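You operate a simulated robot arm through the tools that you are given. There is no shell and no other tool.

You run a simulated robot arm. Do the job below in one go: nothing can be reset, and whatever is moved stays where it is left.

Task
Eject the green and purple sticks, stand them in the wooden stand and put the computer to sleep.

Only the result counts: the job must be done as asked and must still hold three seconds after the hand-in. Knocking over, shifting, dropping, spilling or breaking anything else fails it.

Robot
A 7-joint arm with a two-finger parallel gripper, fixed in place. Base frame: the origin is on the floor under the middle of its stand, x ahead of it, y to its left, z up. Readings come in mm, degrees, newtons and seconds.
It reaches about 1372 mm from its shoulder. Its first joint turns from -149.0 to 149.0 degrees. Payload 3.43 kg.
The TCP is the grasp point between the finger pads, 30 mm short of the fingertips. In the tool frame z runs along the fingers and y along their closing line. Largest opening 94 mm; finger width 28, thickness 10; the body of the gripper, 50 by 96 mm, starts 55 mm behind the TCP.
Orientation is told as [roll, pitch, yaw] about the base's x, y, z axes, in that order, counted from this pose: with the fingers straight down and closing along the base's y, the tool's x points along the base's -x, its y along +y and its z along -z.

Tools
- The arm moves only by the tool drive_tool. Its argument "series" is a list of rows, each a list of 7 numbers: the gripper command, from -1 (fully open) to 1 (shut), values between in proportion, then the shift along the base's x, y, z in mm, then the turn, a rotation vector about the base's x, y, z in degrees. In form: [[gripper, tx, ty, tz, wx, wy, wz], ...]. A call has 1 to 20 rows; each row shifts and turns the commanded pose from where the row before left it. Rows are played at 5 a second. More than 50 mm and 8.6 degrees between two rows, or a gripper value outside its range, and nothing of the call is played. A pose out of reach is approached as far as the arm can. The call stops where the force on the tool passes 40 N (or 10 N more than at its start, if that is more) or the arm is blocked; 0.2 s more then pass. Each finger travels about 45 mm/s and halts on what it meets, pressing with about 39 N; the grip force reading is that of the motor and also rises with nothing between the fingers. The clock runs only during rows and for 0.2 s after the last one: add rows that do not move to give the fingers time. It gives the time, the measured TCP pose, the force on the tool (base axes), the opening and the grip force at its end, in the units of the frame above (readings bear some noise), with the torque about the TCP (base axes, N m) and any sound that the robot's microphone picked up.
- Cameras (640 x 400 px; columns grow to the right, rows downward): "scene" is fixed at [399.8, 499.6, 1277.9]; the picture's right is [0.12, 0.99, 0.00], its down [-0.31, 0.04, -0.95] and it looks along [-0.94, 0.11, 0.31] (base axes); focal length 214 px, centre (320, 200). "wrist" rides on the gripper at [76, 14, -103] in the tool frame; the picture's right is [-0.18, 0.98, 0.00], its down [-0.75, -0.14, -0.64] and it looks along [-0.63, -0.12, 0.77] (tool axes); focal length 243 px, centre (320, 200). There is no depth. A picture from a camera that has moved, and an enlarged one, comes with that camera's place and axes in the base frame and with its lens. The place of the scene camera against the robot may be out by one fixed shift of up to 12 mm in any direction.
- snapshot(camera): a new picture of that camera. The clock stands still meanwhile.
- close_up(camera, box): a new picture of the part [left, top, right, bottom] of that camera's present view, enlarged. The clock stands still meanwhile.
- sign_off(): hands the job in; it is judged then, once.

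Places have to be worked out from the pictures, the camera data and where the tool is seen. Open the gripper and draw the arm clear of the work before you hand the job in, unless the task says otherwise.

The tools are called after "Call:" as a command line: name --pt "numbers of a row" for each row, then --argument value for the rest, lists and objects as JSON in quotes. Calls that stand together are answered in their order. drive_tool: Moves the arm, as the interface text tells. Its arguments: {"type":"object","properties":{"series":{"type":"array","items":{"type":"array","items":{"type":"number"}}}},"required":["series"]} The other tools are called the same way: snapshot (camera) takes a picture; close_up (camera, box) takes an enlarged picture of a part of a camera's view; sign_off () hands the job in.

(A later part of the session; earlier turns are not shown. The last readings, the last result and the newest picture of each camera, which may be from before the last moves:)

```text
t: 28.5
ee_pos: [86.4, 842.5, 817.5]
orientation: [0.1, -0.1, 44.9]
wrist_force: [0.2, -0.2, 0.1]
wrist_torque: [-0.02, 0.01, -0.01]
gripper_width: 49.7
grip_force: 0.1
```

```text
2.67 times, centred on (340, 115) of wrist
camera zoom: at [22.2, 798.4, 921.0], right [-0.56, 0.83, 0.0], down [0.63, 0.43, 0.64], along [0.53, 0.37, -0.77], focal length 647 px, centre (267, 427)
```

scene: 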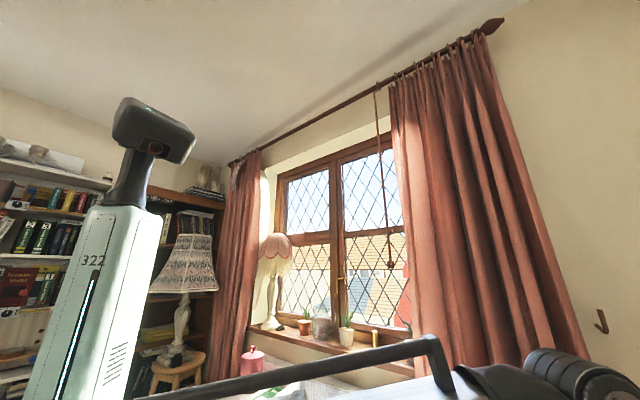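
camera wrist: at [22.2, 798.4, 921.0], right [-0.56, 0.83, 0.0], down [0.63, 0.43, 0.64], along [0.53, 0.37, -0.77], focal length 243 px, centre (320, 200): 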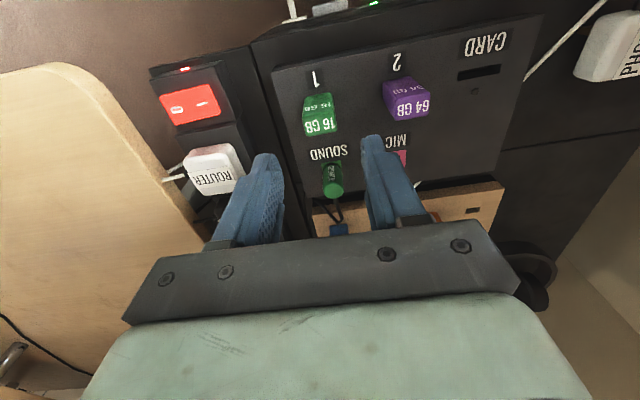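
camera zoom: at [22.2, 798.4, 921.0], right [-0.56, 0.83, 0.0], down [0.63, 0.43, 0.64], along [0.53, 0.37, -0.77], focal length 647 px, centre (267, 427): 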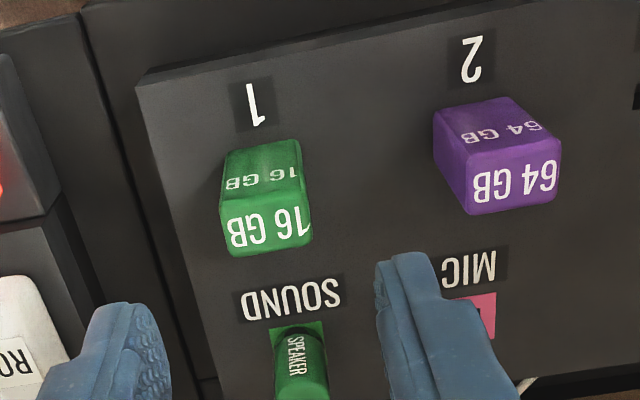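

The stick lies midway between the fingers, about 2 mm nearer than the TCP. I'll adjust slightly and descend part-way, then check.

Call:
drive_tool --pt "-0.06 -1.5 -1 -20 0 0 0" --pt "-0.06 0 0 -20 0 0 0" --pt "-0.06 0 0 -20 0 0 0" --pt "-0.06 0 0 -10 0 0 0" --pt "-0.06 0 0 0 0 0 0"

Call:
close_up --camera "wrist" --box '[220, 60, 460, 210]'

```text
t: 29.7
ee_pos: [85.3, 842.1, 749.9]
orientation: [0.2, -0.1, 44.9]
wrist_force: [-0.9, 0.4, 0.1]
wrist_torque: [0.01, 0.0, -0.03]
gripper_width: 49.8
grip_force: 0.0
```

```text
2.67 times, centred on (340, 135) of wrist
camera zoom: at [21.5, 798.6, 851.7], right [-0.56, 0.83, 0.0], down [0.63, 0.43, 0.64], along [0.53, 0.37, -0.77], focal length 647 px, centre (267, 373)
```

zoom: 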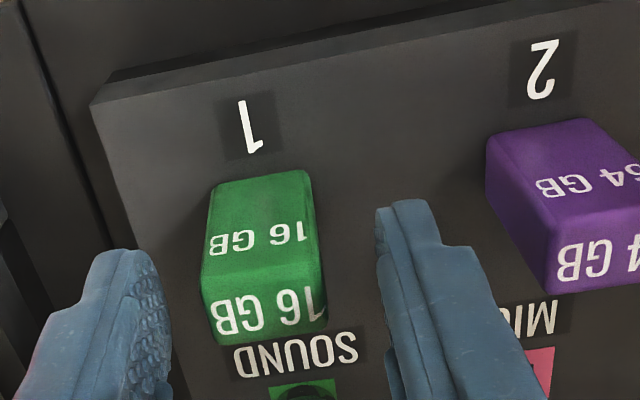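

The stick is well centred between the fingers. I'll descend another 22 mm (tips about 6 mm above the panel) and close on it.

Call:
drive_tool --pt "-0.06 0 0 -12 0 0 0" --pt "-0.06 0 0 -10 0 0 0" --pt "-0.06 0 0 0 0 0 0"

Call:
close_up --camera "wrist" --box '[220, 60, 460, 210]'

```text
t: 30.5
ee_pos: [85.2, 840.3, 726.3]
orientation: [0.3, 0.0, 44.9]
wrist_force: [-0.5, -0.8, -0.4]
wrist_torque: [-0.02, 0.02, 0.01]
gripper_width: 49.6
grip_force: 0.0
```

```text
2.67 times, centred on (340, 135) of wrist
camera zoom: at [21.1, 797.2, 829.3], right [-0.56, 0.83, 0.0], down [0.63, 0.43, 0.64], along [0.53, 0.36, -0.77], focal length 647 px, centre (267, 373)
```

zoom: 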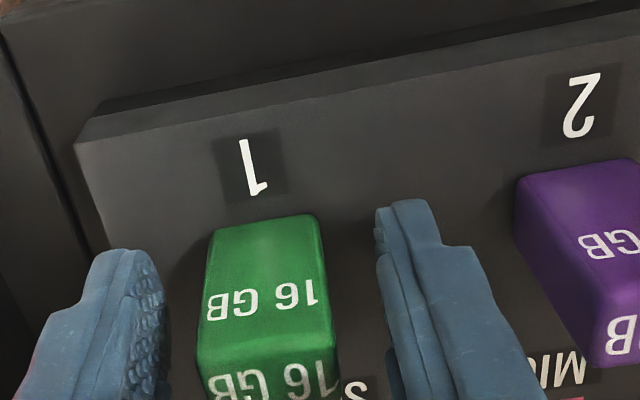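

Everything is clear, so I'm closing on the green stick now.

Call:
drive_tool --pt "0.3 0 0 0 0 0 0" --pt "0.6 0 0 0 0 0 0" --pt "1 0 0 0 0 0 0" --pt "1 0 0 0 0 0 0" --pt "1 0 0 0 0 0 0"

Call:
close_up --camera "wrist" --box '[220, 60, 460, 210]'

```text
t: 31.7
ee_pos: [84.3, 840.6, 726.5]
orientation: [0.2, -0.1, 44.9]
wrist_force: [0.4, 0.9, -0.1]
wrist_torque: [0.01, 0.01, 0.0]
gripper_width: 25.0
grip_force: 39.2
```

```text
2.67 times, centred on (340, 135) of wrist
camera zoom: at [21.1, 797.3, 829.4], right [-0.56, 0.83, 0.0], down [0.63, 0.43, 0.64], along [0.53, 0.36, -0.77], focal length 647 px, centre (267, 373)
```

zoom: 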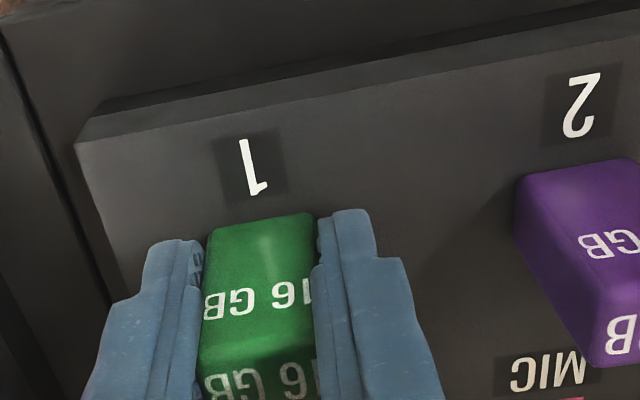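

Green stick gripped at 25.0 mm with 39 N. I'll pull it straight up slowly.

Call:
drive_tool --pt "1 0 0 3 0 0 0" --pt "1 0 0 3 0 0 0" --pt "1 0 0 4 0 0 0" --pt "1 0 0 5 0 0 0" --pt "1 0 0 5 0 0 0" --pt "1 0 0 10 0 0 0" --pt "1 0 0 10 0 0 0" --pt "1 0 0 10 0 0 0" --pt "1 0 0 0 0 0 0"

Call:
snapshot --camera "wrist"

Call:
close_up --camera "wrist" --box '[220, 60, 460, 210]'

```text
t: 33.7
ee_pos: [84.9, 839.3, 777.1]
orientation: [0.2, -0.1, 45.0]
wrist_force: [-0.3, 0.6, -0.1]
wrist_torque: [0.04, 0.03, 0.01]
gripper_width: 25.0
grip_force: 39.3
```

```text
taken
camera wrist: at [21.4, 796.4, 879.5], right [-0.56, 0.83, 0.0], down [0.63, 0.43, 0.64], along [0.53, 0.36, -0.77], focal length 243 px, centre (320, 200)
```

wrist: 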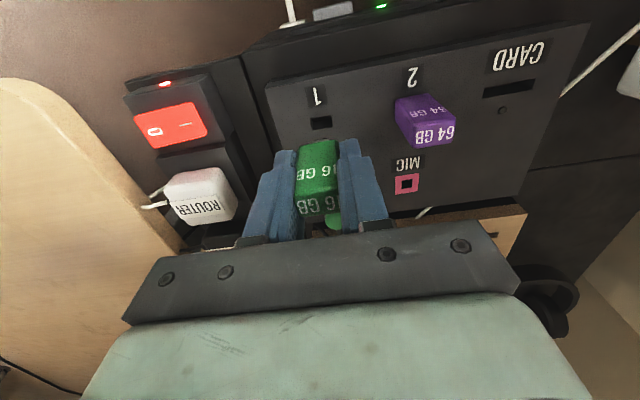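

```text
2.67 times, centred on (340, 135) of wrist
camera zoom: at [21.4, 796.4, 879.5], right [-0.56, 0.83, 0.0], down [0.63, 0.43, 0.64], along [0.53, 0.36, -0.77], focal length 647 px, centre (267, 373)
```

zoom: 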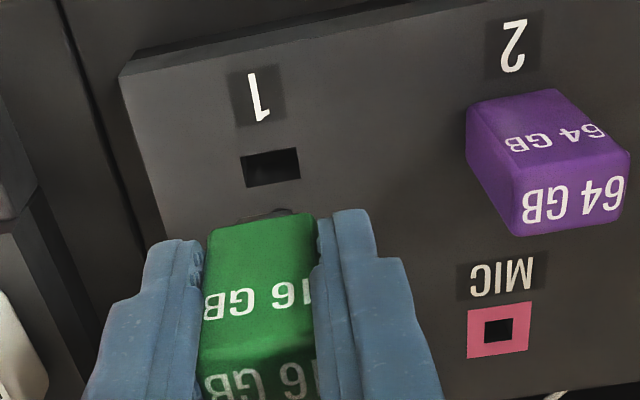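

The green stick is out and port 1 is empty. This view also calibrates alignment: seated position 51 mm below puts the hole at zoom pixel (270,167). I'll raise it, carry it to above the free slot at (168.3, 999.8), and come down to the same relative height for comparison.

Call:
drive_tool --pt "1 0 0 28 0 0 0" --pt "1 0 0 28 0 0 0" --pt "1 16.7 31.8 0 0 0 0" --pt "1 16.7 31.8 0 0 0 0" --pt "1 16.7 31.8 0 0 0 0" --pt "1 16.7 31.8 0 0 0 0" --pt "1 16.7 31.8 0 0 0 0" --pt "1 0 0 0 0 0 0" --pt "1 0 0 0 0 0 0"

Call:
snapshot --camera "wrist"

Call:
close_up --camera "wrist" --box '[220, 20, 460, 170]'

```text
t: 35.7
ee_pos: [168.3, 1001.6, 832.2]
orientation: [0.1, -0.1, 45.1]
wrist_force: [-0.4, 0.9, -0.6]
wrist_torque: [-0.01, -0.01, 0.0]
gripper_width: 25.1
grip_force: 38.6
```

```text
taken
camera wrist: at [104.1, 957.1, 933.9], right [-0.56, 0.83, 0.0], down [0.63, 0.43, 0.64], along [0.53, 0.36, -0.77], focal length 243 px, centre (320, 200)
```

wrist: 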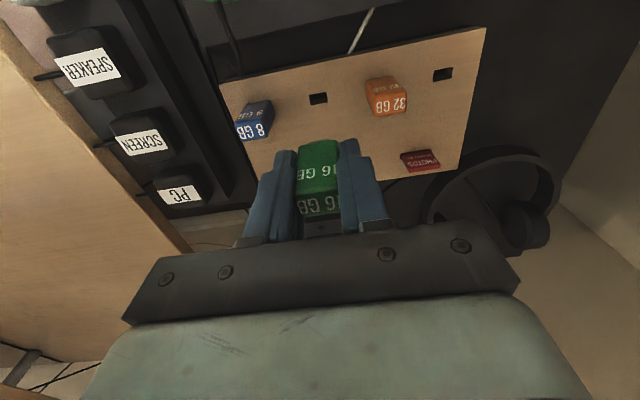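

```text
2.67 times, centred on (340, 95) of wrist
camera zoom: at [104.1, 957.1, 933.9], right [-0.56, 0.83, 0.0], down [0.63, 0.43, 0.64], along [0.53, 0.36, -0.77], focal length 647 px, centre (267, 480)
```

zoom: 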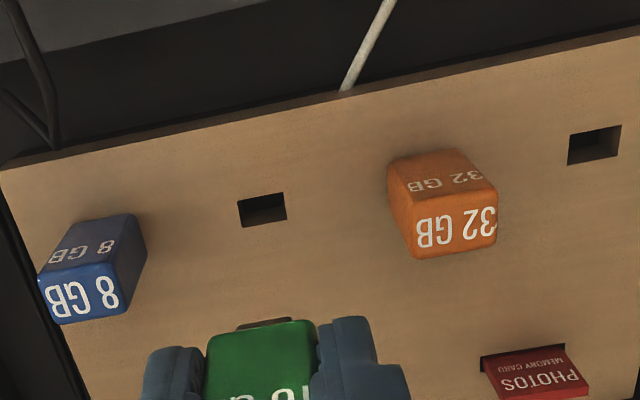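

Slot 2 is about 2–3 mm off the aligned spot. I'll correct by (1.0, -2.6) and descend to the calibration height.

Call:
drive_tool --pt "1 1 -2.6 -18 0 0 0" --pt "1 0 0 -20 0 0 0" --pt "1 0 0 -20 0 0 0" --pt "1 0 0 0 0 0 0" --pt "1 0 0 0 0 0 0"

Call:
snapshot --camera "wrist"

Call:
close_up --camera "wrist" --box '[220, 60, 460, 210]'

```text
t: 36.9
ee_pos: [169.6, 997.3, 774.0]
orientation: [0.2, -0.1, 45.0]
wrist_force: [0.0, 0.2, -0.6]
wrist_torque: [-0.01, -0.02, 0.01]
gripper_width: 25.1
grip_force: 38.7
```

```text
taken
camera wrist: at [105.3, 954.3, 877.0], right [-0.56, 0.83, 0.0], down [0.63, 0.43, 0.64], along [0.53, 0.36, -0.77], focal length 243 px, centre (320, 200)
```

wrist: 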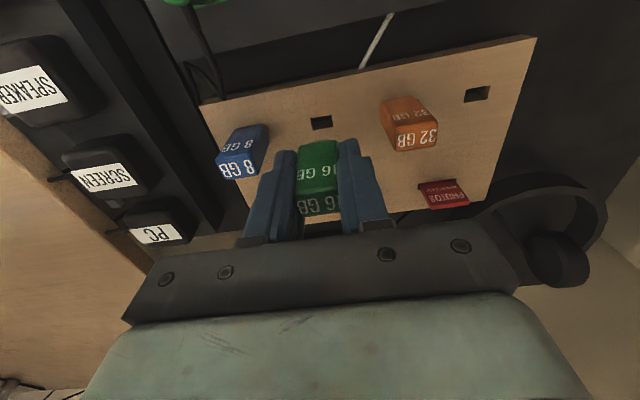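

```text
2.67 times, centred on (340, 135) of wrist
camera zoom: at [105.3, 954.3, 877.0], right [-0.56, 0.83, 0.0], down [0.63, 0.43, 0.64], along [0.53, 0.36, -0.77], focal length 647 px, centre (267, 373)
```

zoom: 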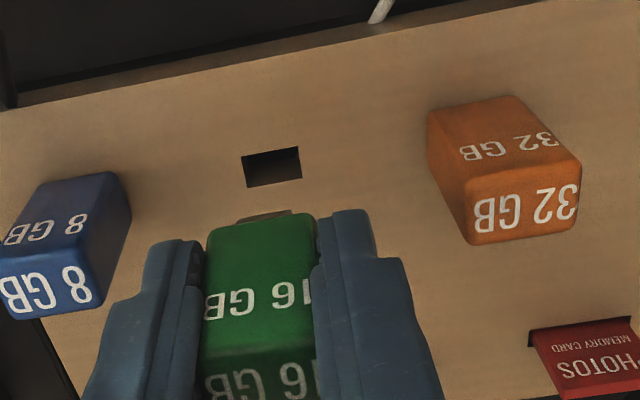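

The slot now appears at virtually the same pixels as the port did in the calibration view (centre (271,166) vs (270,167)), so it's aligned within about 1 mm. I'll descend slowly while watching the force.

Call:
drive_tool --pt "1 0 0 -8 0 0 0" --pt "1 0 0 -8 0 0 0" --pt "1 0 0 -5 0 0 0" --pt "1 0 0 -3 0 0 0" --pt "1 0 0 0 0 0 0"

Call:
close_up --camera "wrist" --box '[220, 60, 460, 210]'

```text
t: 38.1
ee_pos: [169.9, 998.6, 749.6]
orientation: [0.2, -0.1, 44.9]
wrist_force: [-0.4, 0.1, -0.4]
wrist_torque: [0.01, 0.02, 0.01]
gripper_width: 24.8
grip_force: 39.1
```

```text
2.67 times, centred on (340, 135) of wrist
camera zoom: at [106.1, 954.1, 853.3], right [-0.56, 0.83, 0.0], down [0.63, 0.43, 0.64], along [0.53, 0.36, -0.77], focal length 647 px, centre (267, 373)
```

zoom: 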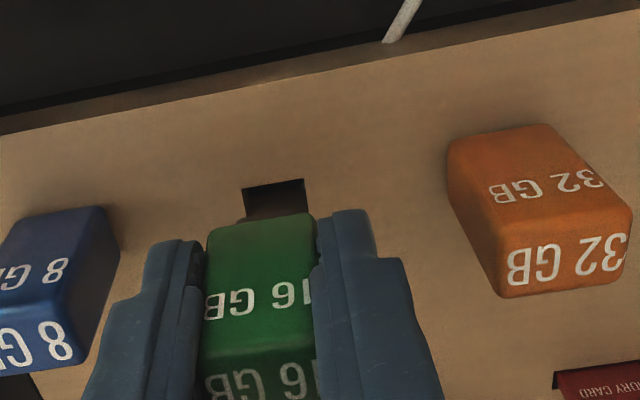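

The plug tip is at the slot entrance and no force yet. I'll continue in small steps.

Call:
drive_tool --pt "1 0 0 -3 0 0 0" --pt "1 0 0 -3 0 0 0" --pt "1 0 0 0 0 0 0"

Call:
close_up --camera "wrist" --box '[260, 100, 380, 175]'

```text
t: 38.9
ee_pos: [171.3, 997.0, 745.3]
orientation: [0.2, -0.1, 45.0]
wrist_force: [-0.5, 0.1, -0.1]
wrist_torque: [-0.01, -0.03, -0.01]
gripper_width: 24.9
grip_force: 38.8
```

```text
5.33 times, centred on (320, 138) of wrist
camera zoom: at [106.5, 953.5, 847.4], right [-0.56, 0.83, 0.0], down [0.63, 0.43, 0.64], along [0.53, 0.36, -0.77], focal length 1294 px, centre (320, 533)
```

zoom: 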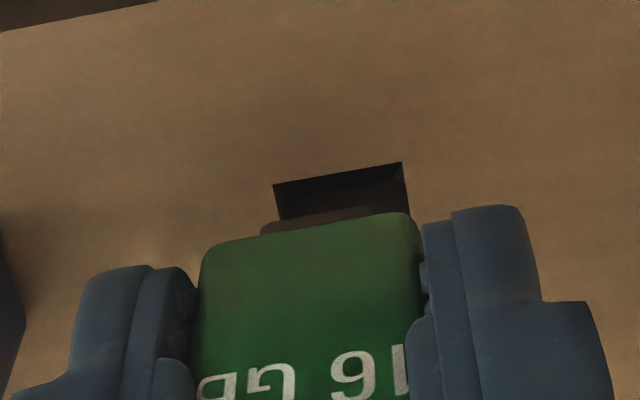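

In the enlarged view the plug (~14.5 mm wide) sits about 2.5 mm to one side of the 17 mm slot, because the arm drifted slightly during the descent. The tip is still about 10 mm above the wood, so I'll correct by (-1.5, +2.2) and recheck.

Call:
drive_tool --pt "1 -1.5 2.2 0 0 0 0" --pt "1 0 0 0 0 0 0" --pt "1 0 0 0 0 0 0"

Call:
close_up --camera "wrist" --box '[260, 100, 380, 175]'

Call:
close_up --camera "wrist" --box '[296, 120, 352, 155]'

```text
t: 39.7
ee_pos: [168.4, 1000.8, 744.5]
orientation: [0.2, -0.2, 45.0]
wrist_force: [0.2, -0.2, 0.4]
wrist_torque: [0.02, 0.0, 0.02]
gripper_width: 24.9
grip_force: 39.2
```

```text
5.33 times, centred on (320, 138) of wrist
camera zoom: at [104.7, 956.1, 847.0], right [-0.56, 0.83, 0.0], down [0.63, 0.43, 0.64], along [0.53, 0.36, -0.77], focal length 1294 px, centre (320, 533)
```

zoom: 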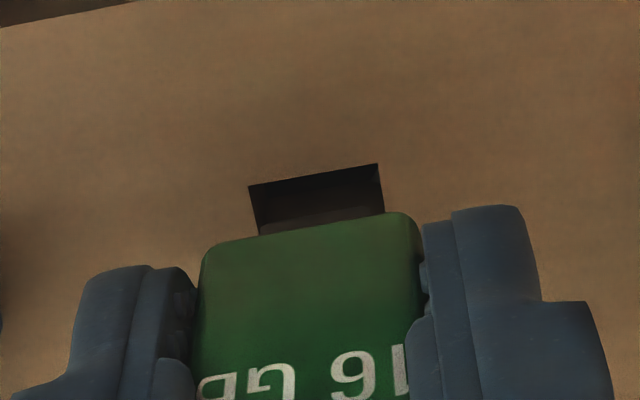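

```text
11.43 times, centred on (324, 138) of wrist
camera zoom: at [104.7, 956.1, 847.0], right [-0.56, 0.83, 0.0], down [0.63, 0.43, 0.64], along [0.53, 0.36, -0.77], focal length 2773 px, centre (274, 914)
```

zoom: 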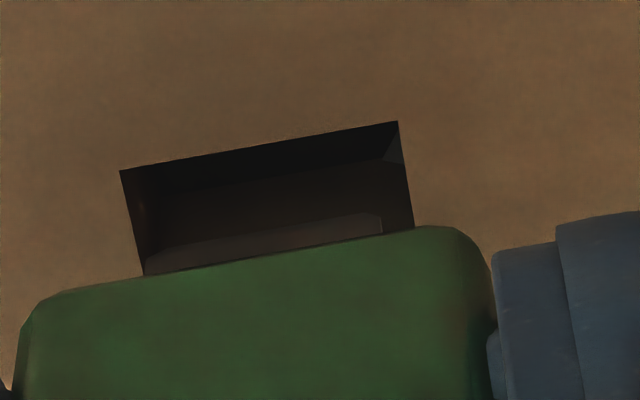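

The plug is now inside the slot outline with roughly 1 mm margin on each side. I'll lower 6 mm and check again.

Call:
drive_tool --pt "1 0 0 -2 0 0 0" --pt "1 0 0 -2 0 0 0" --pt "1 0 0 -2 0 0 0" --pt "1 0 0 0 0 0 0"

Call:
close_up --camera "wrist" --box '[260, 100, 380, 175]'

Call:
close_up --camera "wrist" --box '[296, 120, 352, 155]'

```text
t: 40.7
ee_pos: [168.5, 999.5, 739.6]
orientation: [0.2, 0.0, 45.0]
wrist_force: [0.0, 0.6, -0.8]
wrist_torque: [0.01, 0.0, -0.01]
gripper_width: 25.1
grip_force: 39.0
```

```text
5.33 times, centred on (320, 138) of wrist
camera zoom: at [104.6, 955.7, 841.6], right [-0.56, 0.83, 0.0], down [0.63, 0.43, 0.64], along [0.53, 0.36, -0.77], focal length 1294 px, centre (320, 533)
```

zoom: 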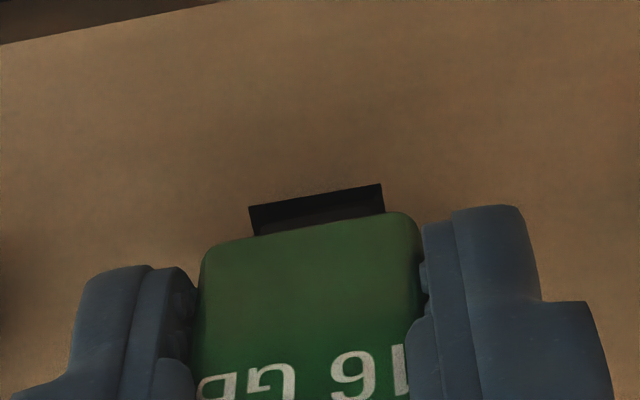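

```text
11.43 times, centred on (324, 138) of wrist
camera zoom: at [104.6, 955.7, 841.6], right [-0.56, 0.83, 0.0], down [0.63, 0.43, 0.64], along [0.53, 0.36, -0.77], focal length 2773 px, centre (274, 914)
```

zoom: 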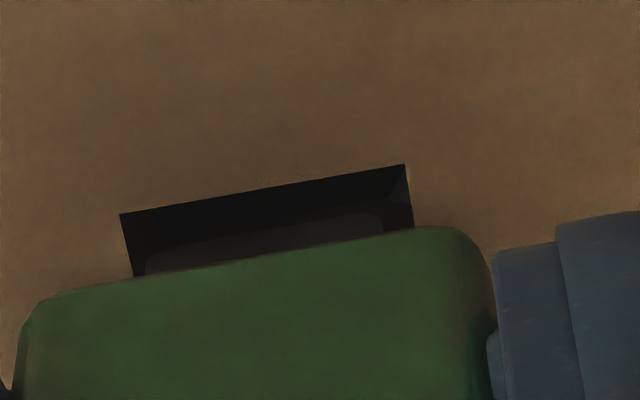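

Still well inside with no force. I'll continue down with a tiny sideways trim.

Call:
drive_tool --pt "1 -0.2 0.2 -2 0 0 0" --pt "1 0 0 -2 0 0 0" --pt "1 0 0 -2 0 0 0" --pt "1 0 0 0 0 0 0"

Call:
close_up --camera "wrist" --box '[260, 100, 380, 175]'

```text
t: 41.7
ee_pos: [168.6, 999.1, 732.2]
orientation: [0.1, -0.1, 45.0]
wrist_force: [0.5, 0.7, -0.1]
wrist_torque: [-0.01, 0.02, -0.05]
gripper_width: 24.6
grip_force: 39.5
```

```text
5.33 times, centred on (320, 138) of wrist
camera zoom: at [104.0, 955.4, 835.5], right [-0.56, 0.83, 0.0], down [0.63, 0.43, 0.64], along [0.53, 0.36, -0.77], focal length 1294 px, centre (320, 533)
```

zoom: 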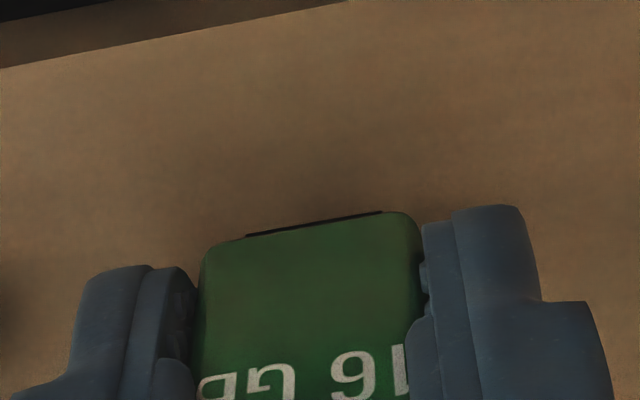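

No resistance, so the plug is going in. I'll continue to the seat, watching for the contact force.

Call:
drive_tool --pt "1 0 0 -2 0 0 0" --pt "1 0 0 -2 0 0 0" --pt "1 0 0 -2 0 0 0" --pt "1 0 0 0 0 0 0"

```text
t: 42.7
ee_pos: [169.0, 999.6, 726.3]
orientation: [0.2, -0.1, 45.0]
wrist_force: [0.4, -0.2, -0.3]
wrist_torque: [-0.01, 0.0, -0.02]
gripper_width: 24.8
grip_force: 38.6
```

At z 726 there's still no contact; I'll keep going in 1 mm steps.

Call:
drive_tool --pt "1 0 0 -1 0 0 0" --pt "1 0 0 -1 0 0 0" --pt "1 0 0 -1 0 0 0" --pt "1 0 0 0 0 0 0"

Call:
close_up --camera "wrist" --box '[220, 60, 460, 210]'

```text
t: 43.7
ee_pos: [168.5, 999.6, 725.5]
orientation: [0.2, -0.1, 45.0]
wrist_force: [2.2, 5.7, 29.9]
wrist_torque: [-0.03, -0.19, 0.02]
gripper_width: 25.0
grip_force: 39.2
```

```text
2.67 times, centred on (340, 135) of wrist
camera zoom: at [104.4, 955.1, 828.9], right [-0.56, 0.83, 0.01], down [0.63, 0.43, 0.64], along [0.53, 0.37, -0.76], focal length 647 px, centre (267, 373)
```

zoom: 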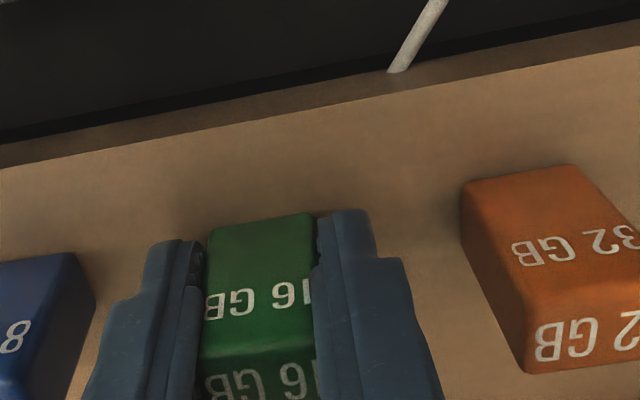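

30 N of upward force at z 725.5 matches the body resting on the wood, so the stick is seated. I'll ease the pressure and open the fingers to 48 mm.

Call:
drive_tool --pt "1 0 0 1.5 0 0 0" --pt "0.4 0 0 0 0 0 0" --pt "0.2 0 0 0 0 0 0" --pt "0 0 0 0 0 0 0" --pt "0 0 0 0 0 0 0"

Call:
snapshot --camera "wrist"

Call:
close_up --camera "wrist" --box '[220, 60, 460, 210]'

```text
t: 44.9
ee_pos: [167.4, 999.5, 725.1]
orientation: [0.2, -0.2, 45.0]
wrist_force: [0.0, 0.4, -0.8]
wrist_torque: [0.03, -0.01, 0.03]
gripper_width: 46.9
grip_force: 0.0
```

```text
taken
camera wrist: at [104.3, 955.2, 828.1], right [-0.56, 0.83, 0.0], down [0.63, 0.43, 0.64], along [0.53, 0.36, -0.77], focal length 243 px, centre (320, 200)
```

wrist: 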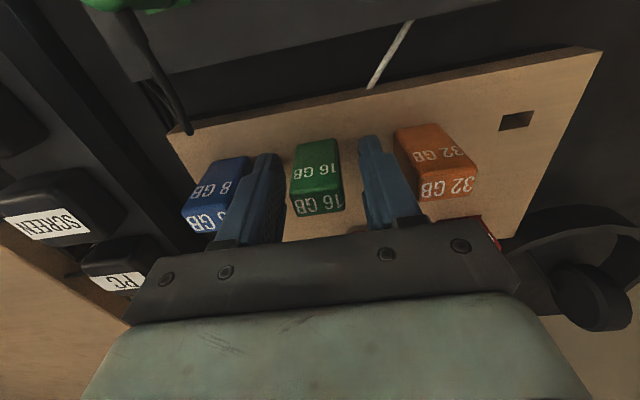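

```text
2.67 times, centred on (340, 135) of wrist
camera zoom: at [104.3, 955.2, 828.1], right [-0.56, 0.83, 0.0], down [0.63, 0.43, 0.64], along [0.53, 0.36, -0.77], focal length 647 px, centre (267, 373)
```

zoom: 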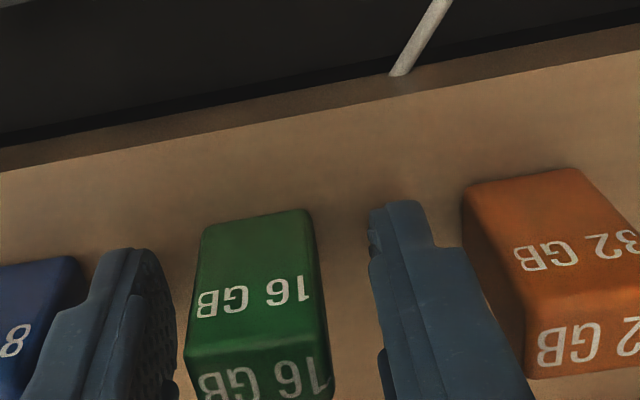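

The green stick stands between blue and orange, so I'll raise straight up and travel to hover above the purple stick.

Call:
drive_tool --pt "0 0 0 20 0 0 0" --pt "0 0 0 30 0 0 0" --pt "-0.06 0 0 30 0 0 0" --pt "-0.06 0 0 25 0 0 0" --pt "-0.06 -26.7 -21.5 0 0 0 0" --pt "-0.06 -26.7 -21.5 0 0 0 0" --pt "-0.06 -26.7 -21.5 0 0 0 0" --pt "-0.06 -26.7 -21.5 0 0 0 0" --pt "-0.06 -26.7 -21.5 0 0 0 0" --pt "-0.06 0 0 -12 0 0 0" --pt "-0.06 0 0 0 0 0 0"

Call:
snapshot --camera "wrist"

Call:
close_up --camera "wrist" --box '[220, 40, 460, 190]'

```text
t: 47.3
ee_pos: [35.9, 890.6, 816.5]
orientation: [0.2, -0.1, 44.9]
wrist_force: [0.9, -0.7, 0.2]
wrist_torque: [0.02, 0.0, 0.01]
gripper_width: 49.8
grip_force: 0.1
```

```text
taken
camera wrist: at [-27.9, 847.9, 919.8], right [-0.56, 0.83, 0.0], down [0.63, 0.43, 0.64], along [0.53, 0.36, -0.77], focal length 243 px, centre (320, 200)
```

wrist: 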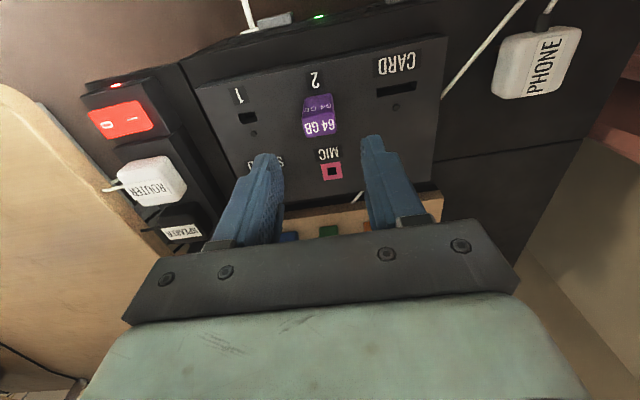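

```text
2.67 times, centred on (340, 115) of wrist
camera zoom: at [-27.9, 847.9, 919.8], right [-0.56, 0.83, 0.0], down [0.63, 0.43, 0.64], along [0.53, 0.36, -0.77], focal length 647 px, centre (267, 427)
```

zoom: 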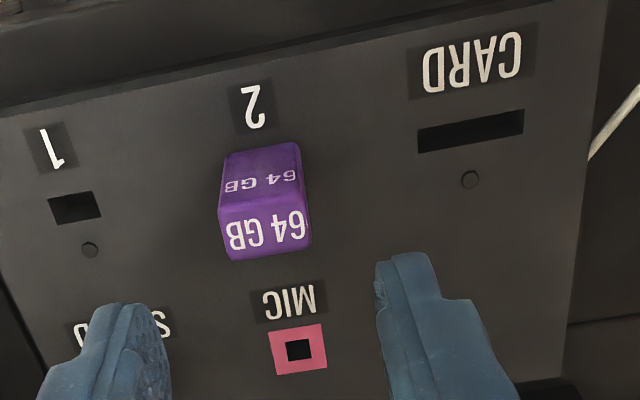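

Purple is centred between the fingers the same way green was. I'll descend part-way and check.

Call:
drive_tool --pt "-0.06 -0.7 -0.5 -20 0 0 0" --pt "-0.06 0 0 -20 0 0 0" --pt "-0.06 0 0 -20 0 0 0" --pt "-0.06 0 0 -8 0 0 0" --pt "-0.06 0 0 0 0 0 0"

Call:
close_up --camera "wrist" --box '[220, 60, 460, 210]'

```text
t: 48.5
ee_pos: [34.7, 890.9, 749.0]
orientation: [0.3, -0.1, 45.0]
wrist_force: [0.0, -0.1, 0.6]
wrist_torque: [0.02, 0.0, 0.01]
gripper_width: 49.9
grip_force: 0.1
```

```text
2.67 times, centred on (340, 135) of wrist
camera zoom: at [-29.8, 847.8, 851.8], right [-0.56, 0.83, 0.0], down [0.63, 0.43, 0.64], along [0.53, 0.36, -0.77], focal length 647 px, centre (267, 373)
```

zoom: 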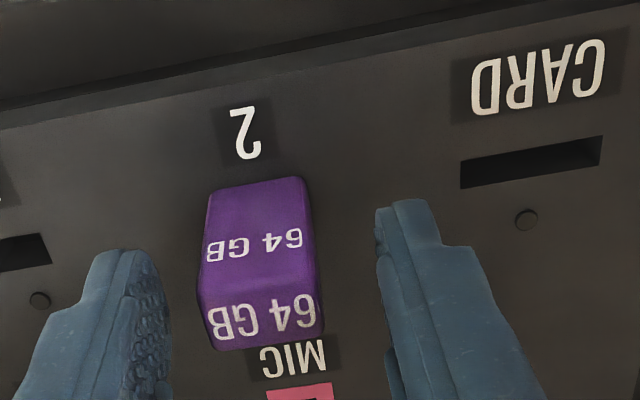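

Nearly identical to the green approach, with only a 1 mm trim needed. I'll descend and close on the purple stick.

Call:
drive_tool --pt "-0.06 0.9 0.2 -12 0 0 0" --pt "-0.06 0 0 -10.5 0 0 0" --pt "-0.06 0 0 0 0 0 0" --pt "0.3 0 0 0 0 0 0" --pt "0.6 0 0 0 0 0 0" --pt "1 0 0 0 0 0 0" --pt "1 0 0 0 0 0 0" --pt "1 0 0 0 0 0 0"

Call:
close_up --camera "wrist" --box '[220, 60, 460, 210]'

```text
t: 50.3
ee_pos: [35.0, 891.1, 728.2]
orientation: [0.2, -0.1, 45.0]
wrist_force: [0.1, -0.2, 0.2]
wrist_torque: [0.03, 0.02, 0.01]
gripper_width: 25.0
grip_force: 38.8
```

```text
2.67 times, centred on (340, 135) of wrist
camera zoom: at [-28.7, 847.6, 830.0], right [-0.56, 0.83, 0.0], down [0.63, 0.43, 0.64], along [0.53, 0.36, -0.77], focal length 647 px, centre (267, 373)
```

zoom: 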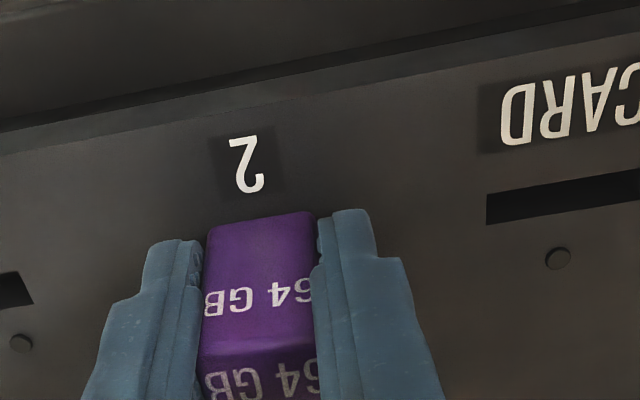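

Purple gripped at 25.0 mm, and now I'll pull it straight up.

Call:
drive_tool --pt "1 0 0 3 0 0 0" --pt "1 0 0 3 0 0 0" --pt "1 0 0 4 0 0 0" --pt "1 0 0 5 0 0 0" --pt "1 0 0 5 0 0 0" --pt "1 0 0 10 0 0 0" --pt "1 0 0 10 0 0 0" --pt "1 0 0 10 0 0 0" --pt "1 0 0 0 0 0 0"

Call:
snapshot --camera "wrist"

Call:
close_up --camera "wrist" --box '[220, 60, 460, 210]'

Call:
close_up --camera "wrist" --box '[260, 100, 380, 175]'

```text
t: 52.3
ee_pos: [34.8, 891.7, 777.3]
orientation: [0.2, -0.1, 45.0]
wrist_force: [0.0, 0.4, -0.2]
wrist_torque: [0.0, 0.0, -0.01]
gripper_width: 25.0
grip_force: 39.0
```

```text
taken
camera wrist: at [-29.6, 847.6, 880.0], right [-0.56, 0.83, 0.0], down [0.63, 0.43, 0.64], along [0.53, 0.36, -0.77], focal length 243 px, centre (320, 200)
```

wrist: 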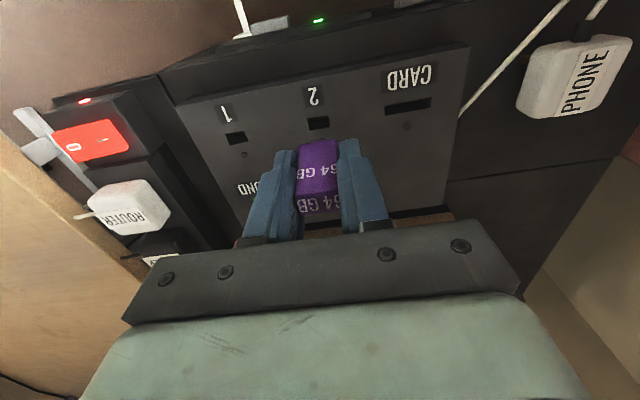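

```text
2.67 times, centred on (340, 135) of wrist
camera zoom: at [-29.6, 847.6, 880.0], right [-0.56, 0.83, 0.0], down [0.63, 0.43, 0.64], along [0.53, 0.36, -0.77], focal length 647 px, centre (267, 373)
```

zoom: 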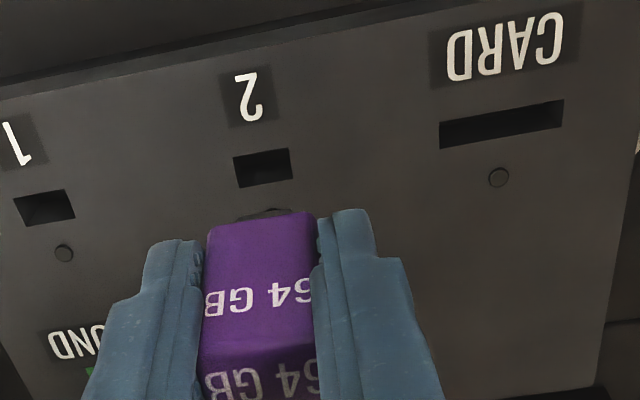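

```text
5.33 times, centred on (320, 138) of wrist
camera zoom: at [-29.6, 847.6, 880.0], right [-0.56, 0.83, 0.0], down [0.63, 0.43, 0.64], along [0.53, 0.36, -0.77], focal length 1294 px, centre (320, 533)
```

zoom: 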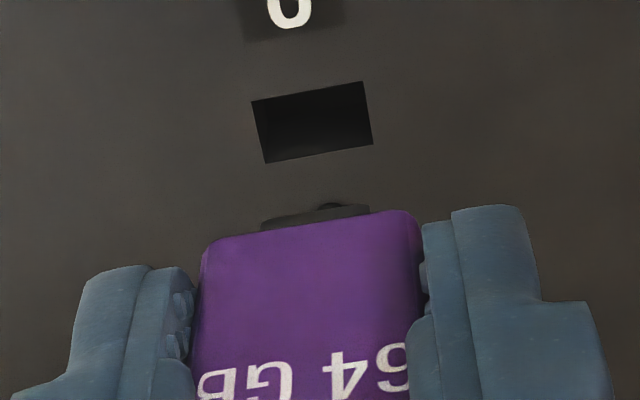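

Purple is out cleanly and aligned in the grip. I'll raise it and carry it to above the fourth slot near (85.7, 1082.2).

Call:
drive_tool --pt "1 0 0 28 0 0 0" --pt "1 0 0 28 0 0 0" --pt "1 8.5 31.8 0 0 0 0" --pt "1 8.5 31.8 0 0 0 0" --pt "1 8.5 31.8 0 0 0 0" --pt "1 8.5 31.8 0 0 0 0" --pt "1 8.5 31.8 0 0 0 0" --pt "1 8.4 31.8 0 0 0 0" --pt "1 0 0 0 0 0 0" --pt "1 0 0 0 0 0 0"

Call:
snapshot --camera "wrist"

Call:
close_up --camera "wrist" --box '[220, 20, 460, 170]'

```text
t: 54.5
ee_pos: [85.3, 1081.8, 835.5]
orientation: [0.2, -0.1, 45.0]
wrist_force: [0.2, 0.2, -0.5]
wrist_torque: [0.01, -0.01, -0.01]
gripper_width: 24.9
grip_force: 38.8
```

```text
taken
camera wrist: at [21.1, 1037.8, 937.6], right [-0.56, 0.83, 0.0], down [0.63, 0.43, 0.64], along [0.53, 0.36, -0.77], focal length 243 px, centre (320, 200)
```

wrist: 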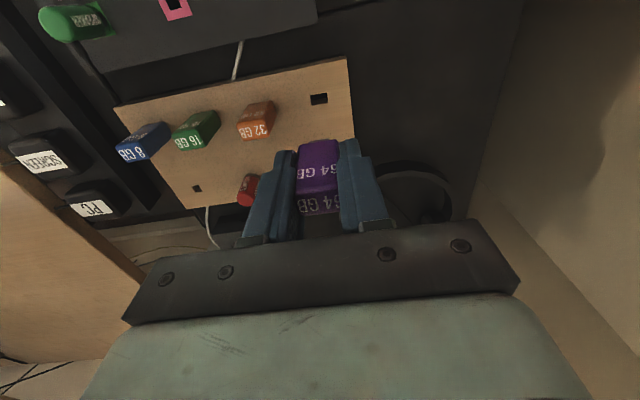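

```text
2.67 times, centred on (340, 95) of wrist
camera zoom: at [21.1, 1037.8, 937.6], right [-0.56, 0.83, 0.0], down [0.63, 0.43, 0.64], along [0.53, 0.36, -0.77], focal length 647 px, centre (267, 480)
```

zoom: 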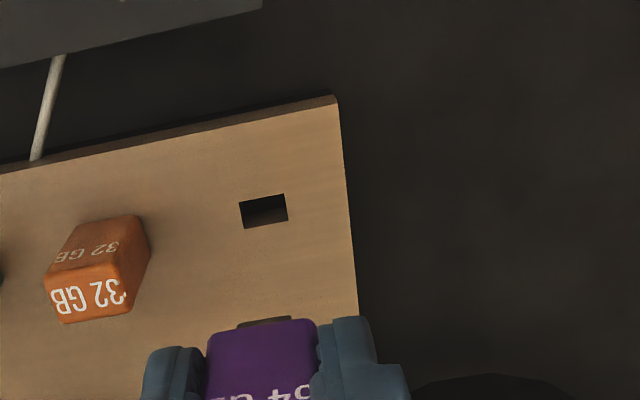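

Slot 4 is about 1 mm off the tool axis. I'll trim by (0.7, -0.7), descend to the pre-insertion height, and check the plug against the slot.

Call:
drive_tool --pt "1 0.7 -0.7 -20 0 0 0" --pt "1 0 0 -20 0 0 0" --pt "1 0 0 -20 0 0 0" --pt "1 0 0 -15 0 0 0" --pt "1 0 0 -10 0 0 0" --pt "1 0 0 0 0 0 0" --pt "1 0 0 0 0 0 0"

Call:
snapshot --camera "wrist"

Call:
close_up --camera "wrist" --box '[260, 100, 380, 175]'

Call:
close_up --camera "wrist" --box '[296, 120, 352, 155]'

```text
t: 56.1
ee_pos: [88.4, 1081.3, 749.1]
orientation: [0.2, -0.1, 45.1]
wrist_force: [0.3, 0.0, -1.1]
wrist_torque: [-0.04, 0.0, 0.01]
gripper_width: 25.1
grip_force: 38.8
```

```text
taken
camera wrist: at [23.4, 1037.1, 851.2], right [-0.56, 0.83, 0.0], down [0.63, 0.43, 0.64], along [0.53, 0.36, -0.77], focal length 243 px, centre (320, 200)
```

wrist: 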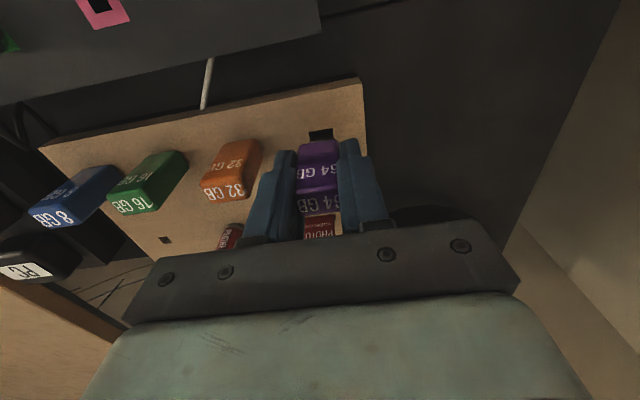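

```text
5.33 times, centred on (320, 138) of wrist
camera zoom: at [23.4, 1037.1, 851.2], right [-0.56, 0.83, 0.0], down [0.63, 0.43, 0.64], along [0.53, 0.36, -0.77], focal length 1294 px, centre (320, 533)
```

zoom: 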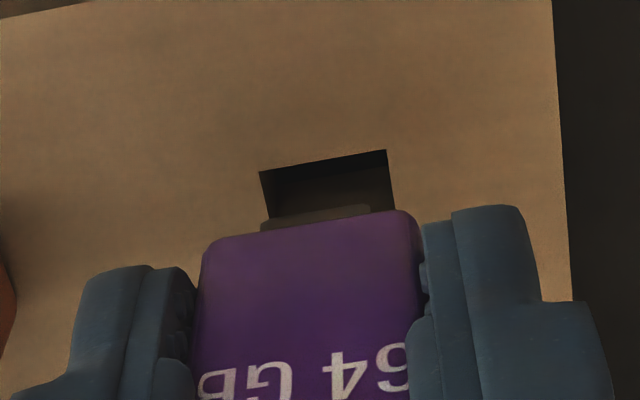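

```text
11.43 times, centred on (324, 138) of wrist
camera zoom: at [23.4, 1037.1, 851.2], right [-0.56, 0.83, 0.0], down [0.63, 0.43, 0.64], along [0.53, 0.36, -0.77], focal length 2773 px, centre (274, 914)
```

zoom: 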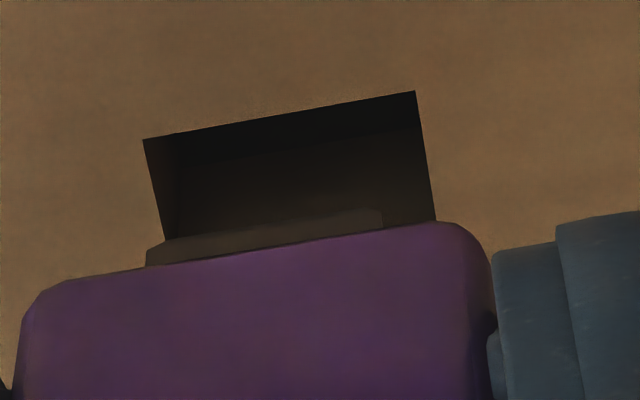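

The slot is about 1.7 mm off sideways, while the depth direction already matches the successful green insertion. I'll trim by (-1.2, +1.2), descend 6 mm and recheck.

Call:
drive_tool --pt "1 -1.2 1.2 0 0 0 0" --pt "1 0 0 -2 0 0 0" --pt "1 0 0 -2 0 0 0" --pt "1 0 0 -2 0 0 0" --pt "1 0 0 0 0 0 0" --pt "1 0 0 0 0 0 0"

Call:
close_up --camera "wrist" --box '[296, 120, 352, 155]'

```text
t: 57.5
ee_pos: [85.8, 1082.6, 743.6]
orientation: [0.2, -0.1, 45.0]
wrist_force: [0.6, -0.1, 0.1]
wrist_torque: [0.03, 0.02, 0.0]
gripper_width: 25.0
grip_force: 39.0
```

```text
11.43 times, centred on (324, 138) of wrist
camera zoom: at [21.8, 1038.9, 845.7], right [-0.56, 0.83, 0.0], down [0.63, 0.43, 0.64], along [0.53, 0.36, -0.77], focal length 2773 px, centre (274, 914)
```

zoom: 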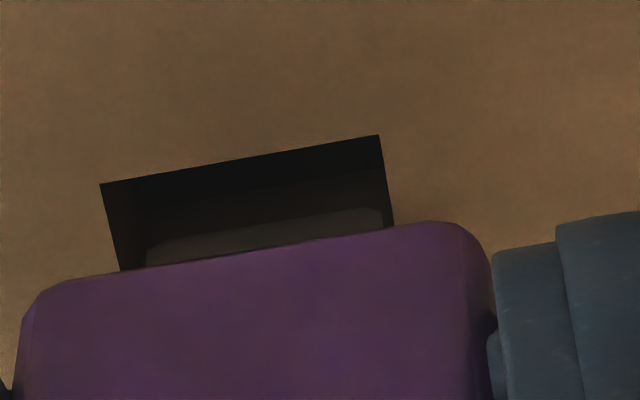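

Slightly overshot by about 0.7 mm the other way. I'll trim back (+0.5, -0.5) and continue down gently.

Call:
drive_tool --pt "1 0.5 -0.5 0 0 0 0" --pt "1 0 0 -2 0 0 0" --pt "1 0 0 -2 0 0 0" --pt "1 0 0 0 0 0 0" --pt "1 0 0 0 0 0 0"

Call:
close_up --camera "wrist" --box '[296, 120, 352, 155]'

```text
t: 58.7
ee_pos: [87.1, 1082.5, 738.5]
orientation: [0.2, -0.1, 45.1]
wrist_force: [0.2, 0.2, -0.3]
wrist_torque: [-0.01, 0.01, 0.03]
gripper_width: 24.8
grip_force: 39.3
```

```text
11.43 times, centred on (324, 138) of wrist
camera zoom: at [22.0, 1038.9, 841.0], right [-0.56, 0.83, 0.0], down [0.63, 0.43, 0.64], along [0.53, 0.36, -0.77], focal length 2773 px, centre (274, 914)
```

zoom: 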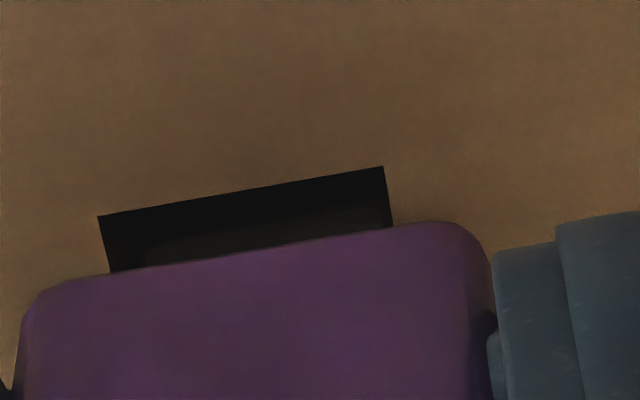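

The slot is still about 1 mm to one side of the plug, so I'll trim (+0.8, -0.8) without descending.

Call:
drive_tool --pt "1 0.8 -0.8 0 0 0 0" --pt "1 0 0 0 0 0 0" --pt "1 0 0 0 0 0 0"

Call:
close_up --camera "wrist" --box '[296, 120, 352, 155]'

```text
t: 59.5
ee_pos: [86.4, 1081.0, 739.4]
orientation: [0.2, -0.1, 45.0]
wrist_force: [0.4, -0.2, -1.4]
wrist_torque: [0.02, 0.01, 0.0]
gripper_width: 24.8
grip_force: 38.6
```

```text
11.43 times, centred on (324, 138) of wrist
camera zoom: at [22.7, 1037.7, 841.2], right [-0.56, 0.83, 0.0], down [0.63, 0.43, 0.64], along [0.53, 0.36, -0.77], focal length 2773 px, centre (274, 914)
```

zoom: 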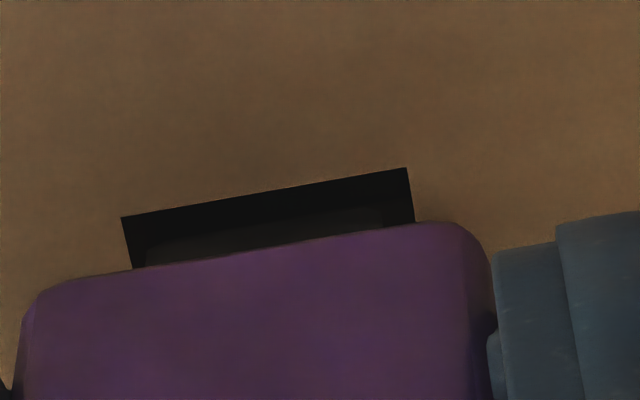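

Now the slot sits at the same pixels as in the successful green insertion. I'll lower 6 mm and check.

Call:
drive_tool --pt "1 -0.2 0.2 -2 0 0 0" --pt "1 0 0 -2 0 0 0" --pt "1 0 0 -2 0 0 0" --pt "1 0 0 0 0 0 0"

Call:
close_up --camera "wrist" --box '[260, 100, 380, 175]'

```text
t: 60.5
ee_pos: [87.7, 1082.4, 732.9]
orientation: [0.1, -0.1, 45.0]
wrist_force: [0.6, 0.1, -0.1]
wrist_torque: [0.0, -0.03, -0.02]
gripper_width: 25.1
grip_force: 38.8
```

```text
5.33 times, centred on (320, 138) of wrist
camera zoom: at [22.7, 1038.4, 835.3], right [-0.56, 0.83, 0.0], down [0.63, 0.43, 0.64], along [0.53, 0.36, -0.77], focal length 1294 px, centre (320, 533)
```

zoom: 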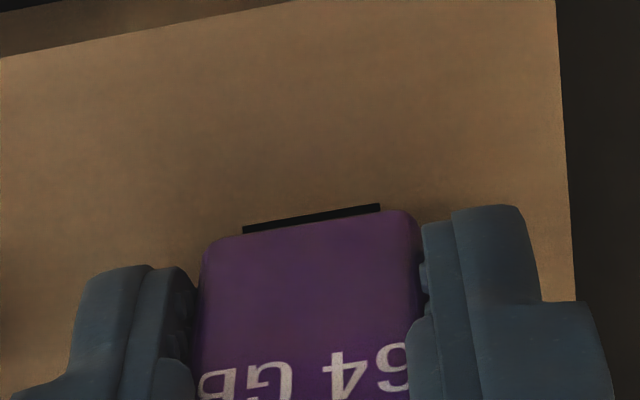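

No resistance, and the plug is entering. I'll continue down toward the seat at about z 726 and then in 1 mm steps.

Call:
drive_tool --pt "1 0 0 -2 0 0 0" --pt "1 0 0 -2 0 0 0" --pt "1 0 0 -1 0 0 0" --pt "1 0 0 0 0 0 0"

```text
t: 61.5
ee_pos: [87.9, 1082.5, 727.7]
orientation: [0.3, -0.1, 45.0]
wrist_force: [0.6, -0.4, 0.6]
wrist_torque: [0.0, -0.02, -0.01]
gripper_width: 25.0
grip_force: 39.1
```

Still free at z ≈ 728. I'll continue in 1 mm steps until contact.

Call:
drive_tool --pt "1 0 0 -1 0 0 0" --pt "1 0 0 -1 0 0 0" --pt "1 0 0 -1 0 0 0" --pt "1 0 0 0 0 0 0"

Call:
close_up --camera "wrist" --box '[220, 60, 460, 210]'

```text
t: 62.5
ee_pos: [87.2, 1082.4, 726.2]
orientation: [0.2, -0.3, 45.1]
wrist_force: [-3.1, 2.3, 29.4]
wrist_torque: [-0.08, 0.01, 0.01]
gripper_width: 24.6
grip_force: 39.2
```

```text
2.67 times, centred on (340, 135) of wrist
camera zoom: at [22.9, 1037.8, 829.7], right [-0.56, 0.83, 0.01], down [0.63, 0.43, 0.64], along [0.53, 0.37, -0.77], focal length 647 px, centre (267, 373)
```

zoom: 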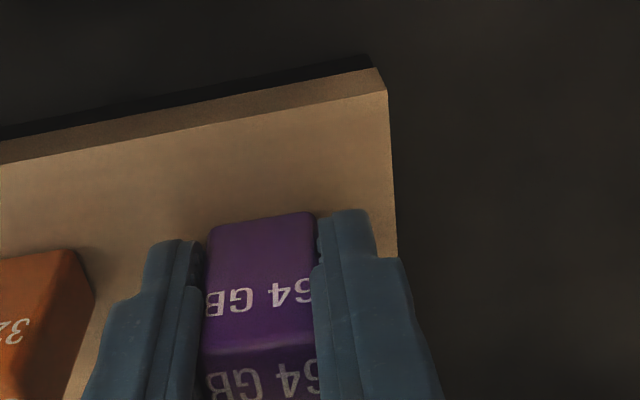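

Contact at 29 N at z 726 means it's seated like green. I'll ease off, open, and check.

Call:
drive_tool --pt "1 0 0 1.5 0 0 0" --pt "0.4 0 0 0 0 0 0" --pt "0.2 0 0 0 0 0 0" --pt "0 0 0 0 0 0 0" --pt "0 0 0 0 0 0 0"

Call:
close_up --camera "wrist" --box '[220, 60, 460, 210]'

```text
t: 63.7
ee_pos: [86.2, 1081.7, 726.0]
orientation: [0.2, -0.1, 44.9]
wrist_force: [-0.5, 0.1, 0.3]
wrist_torque: [0.0, 0.0, 0.01]
gripper_width: 46.9
grip_force: 0.1
```

```text
2.67 times, centred on (340, 135) of wrist
camera zoom: at [23.2, 1037.6, 828.2], right [-0.56, 0.83, 0.0], down [0.63, 0.43, 0.64], along [0.53, 0.36, -0.77], focal length 647 px, centre (267, 373)
```

zoom: 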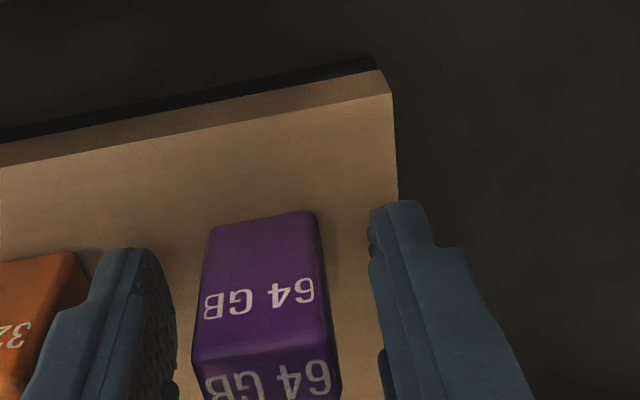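

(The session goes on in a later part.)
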